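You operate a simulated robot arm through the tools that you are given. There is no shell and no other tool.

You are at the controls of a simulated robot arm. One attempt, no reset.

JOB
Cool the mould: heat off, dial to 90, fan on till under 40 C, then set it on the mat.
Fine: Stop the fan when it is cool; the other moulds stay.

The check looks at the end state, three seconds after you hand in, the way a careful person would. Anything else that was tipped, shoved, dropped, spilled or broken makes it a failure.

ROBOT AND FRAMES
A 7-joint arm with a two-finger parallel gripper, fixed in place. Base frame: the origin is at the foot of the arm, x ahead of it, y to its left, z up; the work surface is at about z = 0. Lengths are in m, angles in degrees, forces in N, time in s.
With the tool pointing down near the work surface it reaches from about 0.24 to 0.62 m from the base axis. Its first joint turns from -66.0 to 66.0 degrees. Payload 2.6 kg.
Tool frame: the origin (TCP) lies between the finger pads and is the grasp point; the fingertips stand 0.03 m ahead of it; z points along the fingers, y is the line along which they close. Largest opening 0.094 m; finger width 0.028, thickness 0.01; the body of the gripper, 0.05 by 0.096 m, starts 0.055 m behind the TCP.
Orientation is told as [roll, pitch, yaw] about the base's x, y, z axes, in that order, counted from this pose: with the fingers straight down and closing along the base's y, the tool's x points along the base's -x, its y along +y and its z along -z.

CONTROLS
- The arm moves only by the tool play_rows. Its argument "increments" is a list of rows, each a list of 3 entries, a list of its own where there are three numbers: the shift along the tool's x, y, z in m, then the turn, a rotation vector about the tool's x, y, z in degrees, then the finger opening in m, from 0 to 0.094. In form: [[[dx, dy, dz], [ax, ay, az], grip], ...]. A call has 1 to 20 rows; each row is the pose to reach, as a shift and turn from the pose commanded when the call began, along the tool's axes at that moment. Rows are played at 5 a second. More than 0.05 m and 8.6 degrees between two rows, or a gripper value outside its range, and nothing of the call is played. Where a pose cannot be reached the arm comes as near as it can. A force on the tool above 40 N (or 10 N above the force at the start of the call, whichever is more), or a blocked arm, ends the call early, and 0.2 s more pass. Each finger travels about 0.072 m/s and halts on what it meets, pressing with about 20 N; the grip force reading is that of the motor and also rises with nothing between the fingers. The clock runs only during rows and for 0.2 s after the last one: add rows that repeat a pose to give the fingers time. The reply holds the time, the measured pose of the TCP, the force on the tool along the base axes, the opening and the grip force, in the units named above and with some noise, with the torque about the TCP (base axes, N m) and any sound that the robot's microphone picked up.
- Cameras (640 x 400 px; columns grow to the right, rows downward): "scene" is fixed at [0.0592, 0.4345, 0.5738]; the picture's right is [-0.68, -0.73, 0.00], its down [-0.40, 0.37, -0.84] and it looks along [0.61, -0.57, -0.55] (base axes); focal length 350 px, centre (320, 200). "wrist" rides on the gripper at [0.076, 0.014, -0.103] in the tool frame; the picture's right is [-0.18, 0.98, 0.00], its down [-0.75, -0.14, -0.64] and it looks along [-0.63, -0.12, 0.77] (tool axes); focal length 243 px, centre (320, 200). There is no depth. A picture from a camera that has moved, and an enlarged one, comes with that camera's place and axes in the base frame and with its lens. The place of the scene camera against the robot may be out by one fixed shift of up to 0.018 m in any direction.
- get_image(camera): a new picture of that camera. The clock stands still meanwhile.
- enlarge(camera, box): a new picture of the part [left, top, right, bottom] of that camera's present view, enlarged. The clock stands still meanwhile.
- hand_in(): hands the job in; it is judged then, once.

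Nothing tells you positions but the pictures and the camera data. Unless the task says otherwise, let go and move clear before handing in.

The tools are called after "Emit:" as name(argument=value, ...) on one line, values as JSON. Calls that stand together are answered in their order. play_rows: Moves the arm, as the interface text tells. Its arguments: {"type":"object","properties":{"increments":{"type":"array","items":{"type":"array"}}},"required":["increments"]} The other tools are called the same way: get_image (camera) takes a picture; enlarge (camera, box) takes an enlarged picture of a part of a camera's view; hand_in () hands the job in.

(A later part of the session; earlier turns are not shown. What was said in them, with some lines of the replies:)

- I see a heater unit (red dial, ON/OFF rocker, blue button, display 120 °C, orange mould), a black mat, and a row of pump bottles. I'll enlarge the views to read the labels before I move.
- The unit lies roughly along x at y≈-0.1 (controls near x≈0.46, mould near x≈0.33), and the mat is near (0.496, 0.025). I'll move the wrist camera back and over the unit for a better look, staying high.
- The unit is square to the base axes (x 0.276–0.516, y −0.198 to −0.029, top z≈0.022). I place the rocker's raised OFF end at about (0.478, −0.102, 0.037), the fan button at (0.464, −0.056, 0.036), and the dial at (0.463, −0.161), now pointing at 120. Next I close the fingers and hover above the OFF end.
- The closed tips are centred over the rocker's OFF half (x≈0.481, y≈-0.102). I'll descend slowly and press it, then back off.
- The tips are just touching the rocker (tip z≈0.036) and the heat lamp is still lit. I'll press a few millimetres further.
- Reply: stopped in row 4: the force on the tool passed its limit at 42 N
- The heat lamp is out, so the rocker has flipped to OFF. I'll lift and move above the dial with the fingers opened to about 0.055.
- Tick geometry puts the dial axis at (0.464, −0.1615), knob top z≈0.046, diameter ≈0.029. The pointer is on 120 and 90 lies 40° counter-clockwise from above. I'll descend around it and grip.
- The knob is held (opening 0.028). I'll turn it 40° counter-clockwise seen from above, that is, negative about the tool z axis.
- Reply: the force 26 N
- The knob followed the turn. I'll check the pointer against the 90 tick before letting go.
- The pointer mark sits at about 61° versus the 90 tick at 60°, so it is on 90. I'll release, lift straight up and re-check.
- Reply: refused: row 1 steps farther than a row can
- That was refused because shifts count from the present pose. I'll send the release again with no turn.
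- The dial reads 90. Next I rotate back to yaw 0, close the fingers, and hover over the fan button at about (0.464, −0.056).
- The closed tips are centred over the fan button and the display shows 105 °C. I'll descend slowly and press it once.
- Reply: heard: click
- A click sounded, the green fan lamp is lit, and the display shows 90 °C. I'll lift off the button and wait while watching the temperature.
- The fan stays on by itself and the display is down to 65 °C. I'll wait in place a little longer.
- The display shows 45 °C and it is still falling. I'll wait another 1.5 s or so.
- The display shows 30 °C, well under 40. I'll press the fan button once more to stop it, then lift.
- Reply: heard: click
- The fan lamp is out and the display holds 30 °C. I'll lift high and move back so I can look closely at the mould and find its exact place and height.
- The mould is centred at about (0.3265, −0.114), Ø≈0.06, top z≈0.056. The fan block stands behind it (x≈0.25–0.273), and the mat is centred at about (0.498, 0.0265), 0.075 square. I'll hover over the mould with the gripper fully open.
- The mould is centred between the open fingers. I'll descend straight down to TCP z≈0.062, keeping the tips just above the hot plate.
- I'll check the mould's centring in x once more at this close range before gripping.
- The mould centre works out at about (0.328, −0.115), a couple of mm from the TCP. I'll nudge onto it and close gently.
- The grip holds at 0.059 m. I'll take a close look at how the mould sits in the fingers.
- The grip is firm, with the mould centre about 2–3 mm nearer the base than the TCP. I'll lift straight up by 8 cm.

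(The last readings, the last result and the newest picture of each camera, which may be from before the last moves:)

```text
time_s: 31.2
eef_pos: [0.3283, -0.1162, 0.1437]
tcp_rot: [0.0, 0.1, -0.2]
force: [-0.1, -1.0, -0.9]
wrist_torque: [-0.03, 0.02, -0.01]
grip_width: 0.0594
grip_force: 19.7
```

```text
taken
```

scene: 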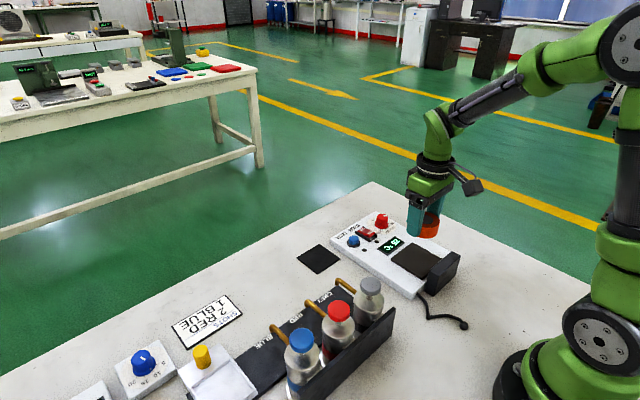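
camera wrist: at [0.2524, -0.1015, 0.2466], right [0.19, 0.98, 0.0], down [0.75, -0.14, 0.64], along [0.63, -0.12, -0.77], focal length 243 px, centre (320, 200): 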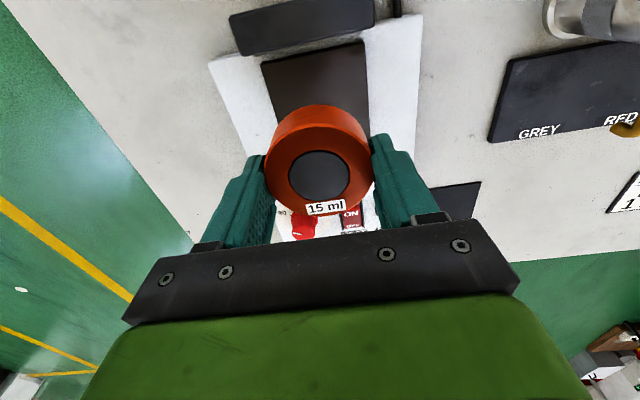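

The mould is lifted and held level. I'll carry it forward along x and then across in y to above the mat, staying at this height.

Emit:
play_rows(increments=[[[-0.015, 0, 0], [0, 0, 0], 0.05], [[-0.04, 0, 0], [0, 0, 0], 0.05], [[-0.065, 0.005, 0], [0, 0, 0], 0.05], [[-0.09, 0.02, 0], [0, 0, 0], 0.05], [[-0.115, 0.04, 0], [0, 0, 0], 0.05], [[-0.14, 0.065, 0], [0, 0, 0], 0.05], [[-0.16, 0.09, 0], [0, 0, 0], 0.05], [[-0.1722, 0.115, 0], [0, 0, 0], 0.05], [[-0.1722, 0.133, 0], [0, 0, 0], 0.05], [[-0.1722, 0.1413, 0], [0, 0, 0], 0.05], [[-0.1722, 0.1413, 0], [0, 0, 0], 0.05]])

Emit:
get_image(camera="wrist")

Emit:
enlarge(camera="scene", box=[240, 150, 400, 290])

```text
time_s: 33.6
eef_pos: [0.4999, 0.0255, 0.1427]
tcp_rot: [0.0, 0.1, -0.1]
force: [0.2, 0.4, -0.6]
wrist_torque: [0.04, 0.02, 0.01]
grip_width: 0.0591
grip_force: 19.8
```

```text
taken
camera wrist: at [0.4241, 0.0397, 0.2453], right [0.19, 0.98, 0.0], down [0.75, -0.14, 0.64], along [0.63, -0.12, -0.77], focal length 243 px, centre (320, 200)
```

wrist: 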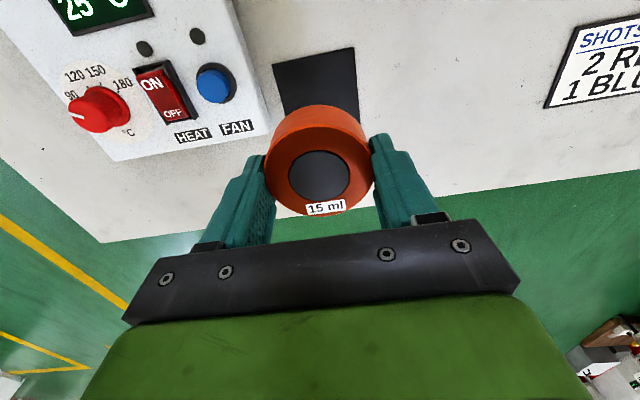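

```text
2.86 times, centred on (320, 220) of scene
camera zoom: at [0.0592, 0.4345, 0.5738], right [-0.68, -0.73, 0.0], down [-0.4, 0.37, -0.84], along [0.61, -0.57, -0.55], focal length 1001 px, centre (320, 143)
```

zoom: 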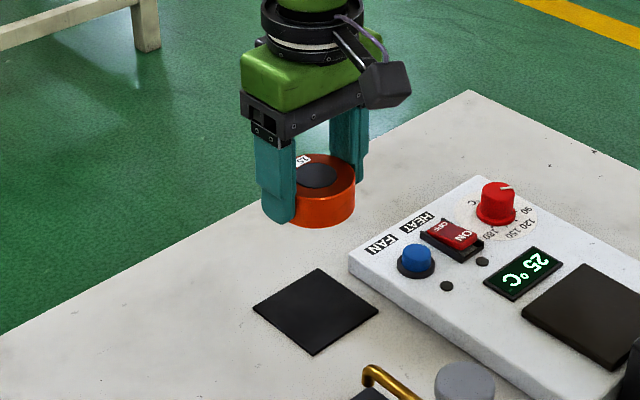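

The mould hangs over the mat with matching alignment from the wrist view. I'll lower to about 1.5 cm above it and check against the mat edges.

Emit:
play_rows(increments=[[[0, 0, 0.02], [0, 0, 0], 0.05], [[0, 0, 0.04], [0, 0, 0], 0.05], [[0, 0, 0.06], [0, 0, 0], 0.05], [[0, 0, 0.075], [0, 0, 0], 0.05], [[0, 0, 0.085], [0, 0, 0], 0.05], [[0, 0, 0.085], [0, 0, 0], 0.05]])

Emit:
enlarge(camera="wrist", box=[200, 40, 440, 240])

Emit:
enlarge(camera="scene", box=[260, 190, 380, 290])

```text
time_s: 35.0
eef_pos: [0.5002, 0.0246, 0.057]
tcp_rot: [0.0, 0.1, -0.1]
force: [-1.2, 0.1, -1.2]
wrist_torque: [-0.01, -0.01, -0.02]
grip_width: 0.059
grip_force: 20.4
```

```text
2.00 times, centred on (320, 140) of wrist
camera zoom: at [0.4241, 0.0392, 0.1601], right [0.19, 0.98, 0.0], down [0.75, -0.14, 0.64], along [0.63, -0.12, -0.77], focal length 485 px, centre (320, 320)
```

zoom: 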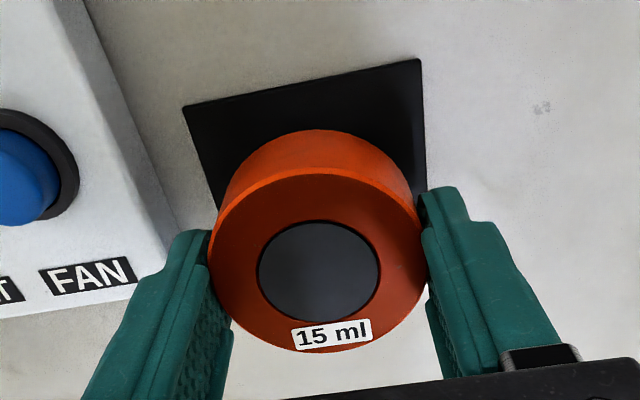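

```text
4.00 times, centred on (320, 240) of scene
camera zoom: at [0.0592, 0.4345, 0.5738], right [-0.68, -0.73, 0.0], down [-0.4, 0.37, -0.84], along [0.61, -0.57, -0.55], focal length 1401 px, centre (320, 40)
```

zoom: 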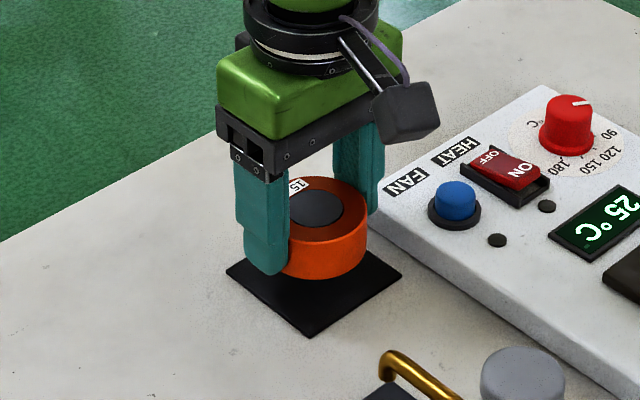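

The mould centre (0.498, 0.0255) matches the mat centre (0.499, 0.0255) within about a millimetre. I'll lower the rest slowly and watch for contact.

Emit:
play_rows(increments=[[[-0.0008, 0, 0.006], [0, 0, 0], 0.05], [[-0.0008, 0, 0.011], [0, 0, 0], 0.05], [[-0.0008, 0, 0.014], [0, 0, 0], 0.05], [[-0.0008, 0, 0.016], [0, 0, 0], 0.05], [[-0.0008, 0, 0.016], [0, 0, 0], 0.05]])

Emit:
enlarge(camera="scene", box=[260, 190, 380, 290])

Emit:
enlarge(camera="wrist", box=[200, 40, 440, 240])

```text
time_s: 36.2
eef_pos: [0.5008, 0.0238, 0.0428]
tcp_rot: [0.0, 0.1, -0.1]
force: [0.9, -0.3, -2.1]
wrist_torque: [-0.01, -0.02, 0.04]
grip_width: 0.0589
grip_force: 20.0
```

```text
4.00 times, centred on (320, 240) of scene
camera zoom: at [0.0592, 0.4345, 0.5738], right [-0.68, -0.73, 0.0], down [-0.4, 0.37, -0.84], along [0.61, -0.57, -0.55], focal length 1401 px, centre (320, 40)
```

zoom: 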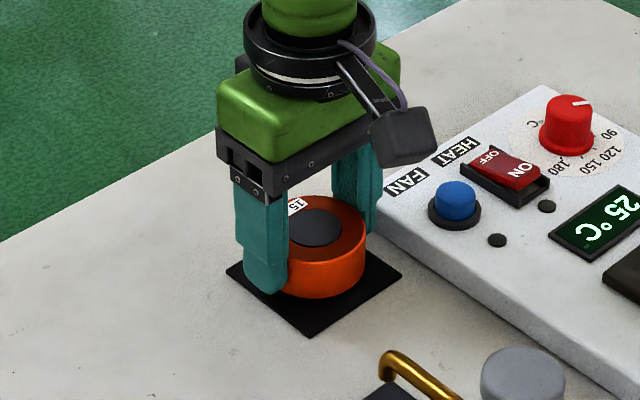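

```text
2.00 times, centred on (320, 140) of wrist
camera zoom: at [0.4248, 0.0394, 0.1453], right [0.19, 0.98, 0.0], down [0.75, -0.14, 0.64], along [0.63, -0.12, -0.77], focal length 485 px, centre (320, 320)
```

zoom: 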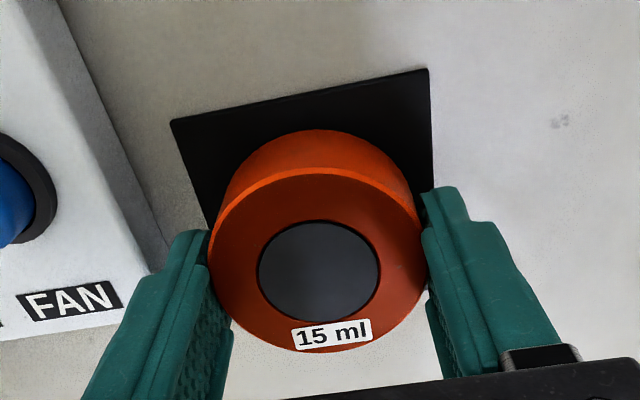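

There's no clear contact yet (TCP z≈0.042). I'll continue down in 1 mm steps.

Emit:
play_rows(increments=[[[0, 0, 0.001], [0, 0, 0], 0.05], [[0, 0, 0.002], [0, 0, 0], 0.05], [[0, 0, 0.003], [0, 0, 0], 0.05], [[0, 0, 0.003], [0, 0, 0], 0.05]])

```text
time_s: 37.2
eef_pos: [0.5019, 0.0253, 0.0388]
tcp_rot: [0.1, 0.1, -0.1]
force: [-0.7, -0.4, -1.3]
wrist_torque: [0.02, -0.01, -0.04]
grip_width: 0.059
grip_force: 19.9
```

Still free at z≈0.039. I'll go down a little more.

Emit:
play_rows(increments=[[[0, 0, 0.001], [0, 0, 0], 0.05], [[0, 0, 0.002], [0, 0, 0], 0.05], [[0, 0, 0.002], [0, 0, 0], 0.05]])

Emit:
enlarge(camera="scene", box=[280, 210, 360, 280])

```text
time_s: 38.0
eef_pos: [0.5009, 0.0242, 0.0366]
tcp_rot: [0.0, 0.0, 0.0]
force: [0.9, -0.7, -1.9]
wrist_torque: [0.0, -0.02, 0.01]
grip_width: 0.059
grip_force: 19.8
```

```text
5.71 times, centred on (320, 245) of scene
camera zoom: at [0.0592, 0.4345, 0.5738], right [-0.68, -0.73, 0.0], down [-0.4, 0.37, -0.84], along [0.61, -0.57, -0.55], focal length 2002 px, centre (320, -57)
```

zoom: 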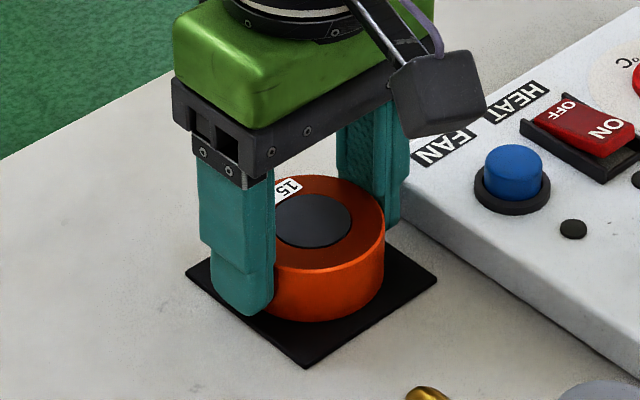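

The mould is very near the mat surface. I'll take another 1 mm at a time until contact registers.

Emit:
play_rows(increments=[[[0, 0, 0.001], [0, 0, 0], 0.05], [[0, 0, 0.001], [0, 0, 0], 0.05]])

Emit:
play_rows(increments=[[[0, 0, 0.001], [0, 0, 0], 0.05], [[0, 0, 0.001], [0, 0, 0], 0.05]])

```text
time_s: 38.6
eef_pos: [0.5013, 0.024, 0.037]
tcp_rot: [-0.1, 0.0, -0.1]
force: [-3.8, -1.5, 9.9]
wrist_torque: [0.03, 0.31, 0.05]
grip_width: 0.0591
grip_force: 19.7
```

```text
time_s: 39.2
eef_pos: [0.5018, 0.0243, 0.0341]
tcp_rot: [0.1, -0.1, -0.1]
force: [-3.8, -1.6, 17.8]
wrist_torque: [-0.02, 0.19, -0.02]
grip_width: 0.0591
grip_force: 20.0
```

Contact is confirmed (about 18 N upward). I'll ease up 1.5 mm to unload, open just to 0.072 to stay clear of the unit's edge, and rise.

Emit:
play_rows(increments=[[[0, 0, -0.0015], [0, 0, 0], 0.05], [[0, 0, -0.0015], [0, 0, 0], 0.06], [[0, 0, -0.0015], [0, 0, 0], 0.066], [[0, 0, -0.0015], [0, 0, 0], 0.072], [[0, 0, -0.0015], [0, 0, 0], 0.072]])

Emit:
enlarge(camera="wrist", box=[200, 40, 440, 240])

Emit:
enlarge(camera="scene", box=[280, 210, 360, 280])

```text
time_s: 40.5
eef_pos: [0.5011, 0.0248, 0.0357]
tcp_rot: [-0.1, 0.1, -0.1]
force: [0.2, 0.3, -0.5]
wrist_torque: [0.01, 0.01, 0.01]
grip_width: 0.0721
grip_force: 0.1
```

```text
2.00 times, centred on (320, 140) of wrist
camera zoom: at [0.4251, 0.0391, 0.1391], right [0.19, 0.98, 0.0], down [0.75, -0.14, 0.64], along [0.63, -0.12, -0.77], focal length 485 px, centre (320, 320)
```

zoom: 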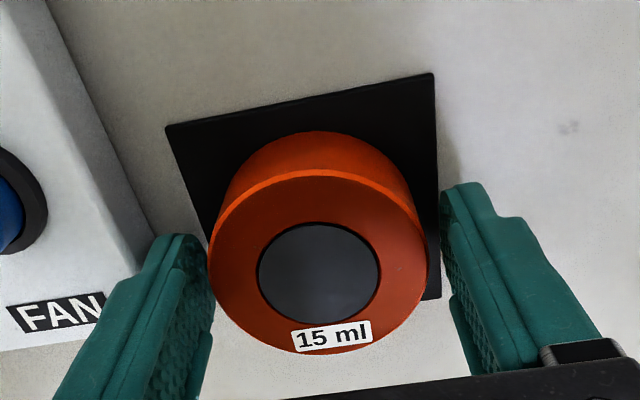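

```text
5.71 times, centred on (320, 245) of scene
camera zoom: at [0.0592, 0.4345, 0.5738], right [-0.68, -0.73, 0.0], down [-0.4, 0.37, -0.84], along [0.61, -0.57, -0.55], focal length 2002 px, centre (320, -57)
```

zoom: 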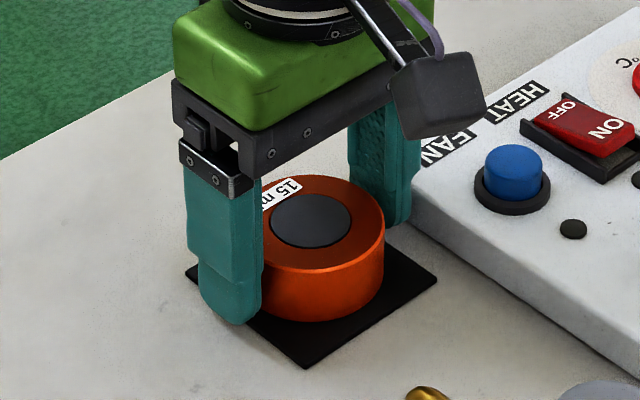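

The mould is resting flat on the mat and both fingers are clear of it. I'll rise straight up and inspect the result.

Emit:
play_rows(increments=[[[0, 0, -0.01], [0, 0, 0], 0.072], [[0, 0, -0.03], [0, 0, 0], 0.072], [[0, 0, -0.06], [0, 0, 0], 0.072], [[0, 0, -0.1], [0, 0, 0], 0.072], [[0, 0, -0.14], [0, 0, 0], 0.072], [[0, 0, -0.18], [0, 0, 0], 0.072], [[0.03, 0, -0.22], [0, 0, 0], 0.072], [[0.07, 0, -0.24], [0, 0, 0], 0.072], [[0.1, 0, -0.25], [0, 0, 0], 0.072], [[0.1, 0, -0.25], [0, 0, 0], 0.072]])

Emit:
get_image(camera="wrist")

Emit:
get_image(camera="scene")

Emit:
enlarge(camera="scene", box=[280, 200, 460, 300])

```text
time_s: 42.6
eef_pos: [0.4005, 0.0254, 0.2888]
tcp_rot: [-0.1, 0.1, 0.0]
force: [-0.4, -0.5, 0.0]
wrist_torque: [0.0, 0.0, 0.01]
grip_width: 0.0718
grip_force: 0.1
```

```text
taken
camera wrist: at [0.3246, 0.0404, 0.391], right [0.18, 0.98, 0.0], down [0.75, -0.14, 0.64], along [0.63, -0.12, -0.77], focal length 243 px, centre (320, 200)
```

wrist: 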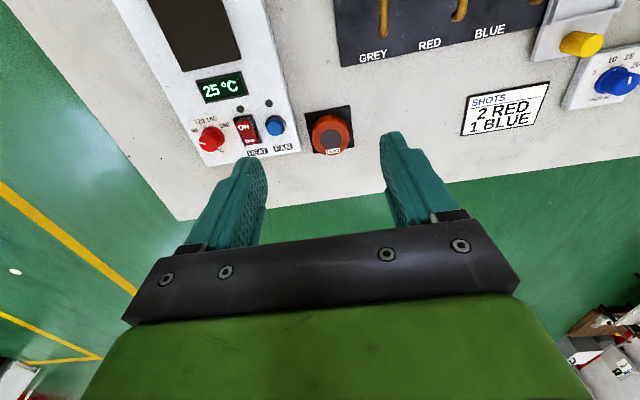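

```text
taken
```

scene: 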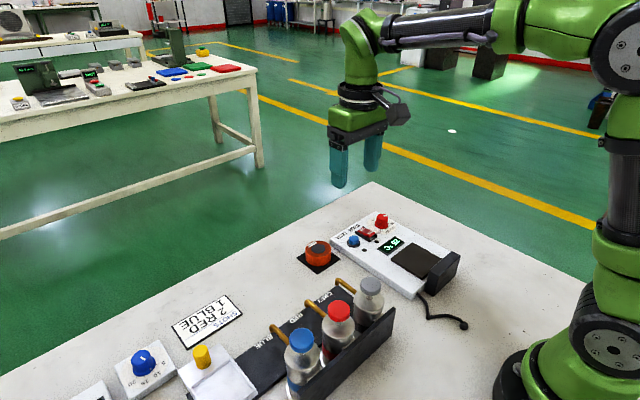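

```text
3.56 times, centred on (370, 250) of scene
camera zoom: at [0.0592, 0.4345, 0.5738], right [-0.68, -0.73, 0.0], down [-0.4, 0.37, -0.84], along [0.61, -0.57, -0.55], focal length 1246 px, centre (142, 22)
```

zoom: 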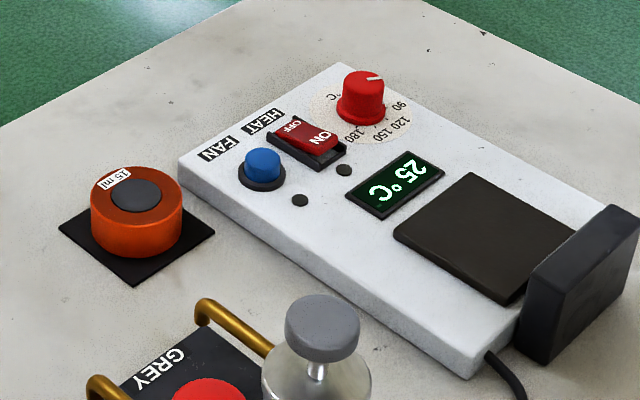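

Emit:
enlarge(camera="wrist", box=[180, 70, 370, 170])

```text
3.37 times, centred on (275, 120) of wrist
camera zoom: at [0.3246, 0.0404, 0.391], right [0.18, 0.98, 0.0], down [0.75, -0.14, 0.64], along [0.63, -0.12, -0.77], focal length 817 px, centre (472, 470)
```

zoom: 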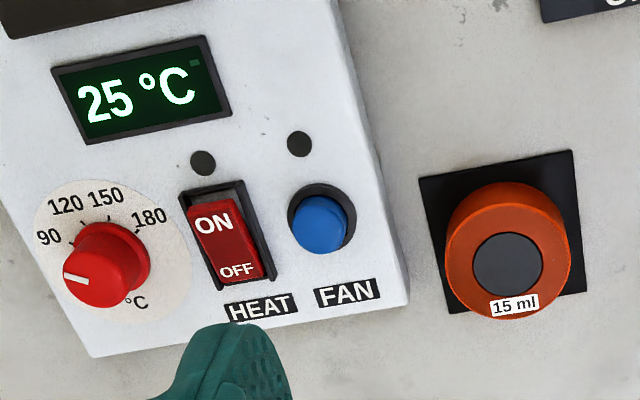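

The heat and fan lamps are both dark, the rocker is on OFF and the dial points at 90. The display reads 25 °C, the mould sits squarely on the mat, and nothing else has moved. The arm is clear, so I'm handing in.

Emit:
hand_in()

```text
The job is handed in.
```

The mould is cooled and sitting centred on the mat, and I've handed the job in; the check's result hasn't come back.

- **Heat:** the rocker is on OFF and its lamp is out.
- **Dial:** it was at 120 and now points at 90.
- **Fan:** I ran it until the display showed 30 °C, then switched it off. The display read 25 °C at the end.
- **Mould:** the 15 ml mould was set down gently, about a millimetre off the mat's centre at most.
- **Everything else:** I saw no other moulds on the bench. The bottles and the rest of the unit look unmoved in the last pictures, and the arm is clear.
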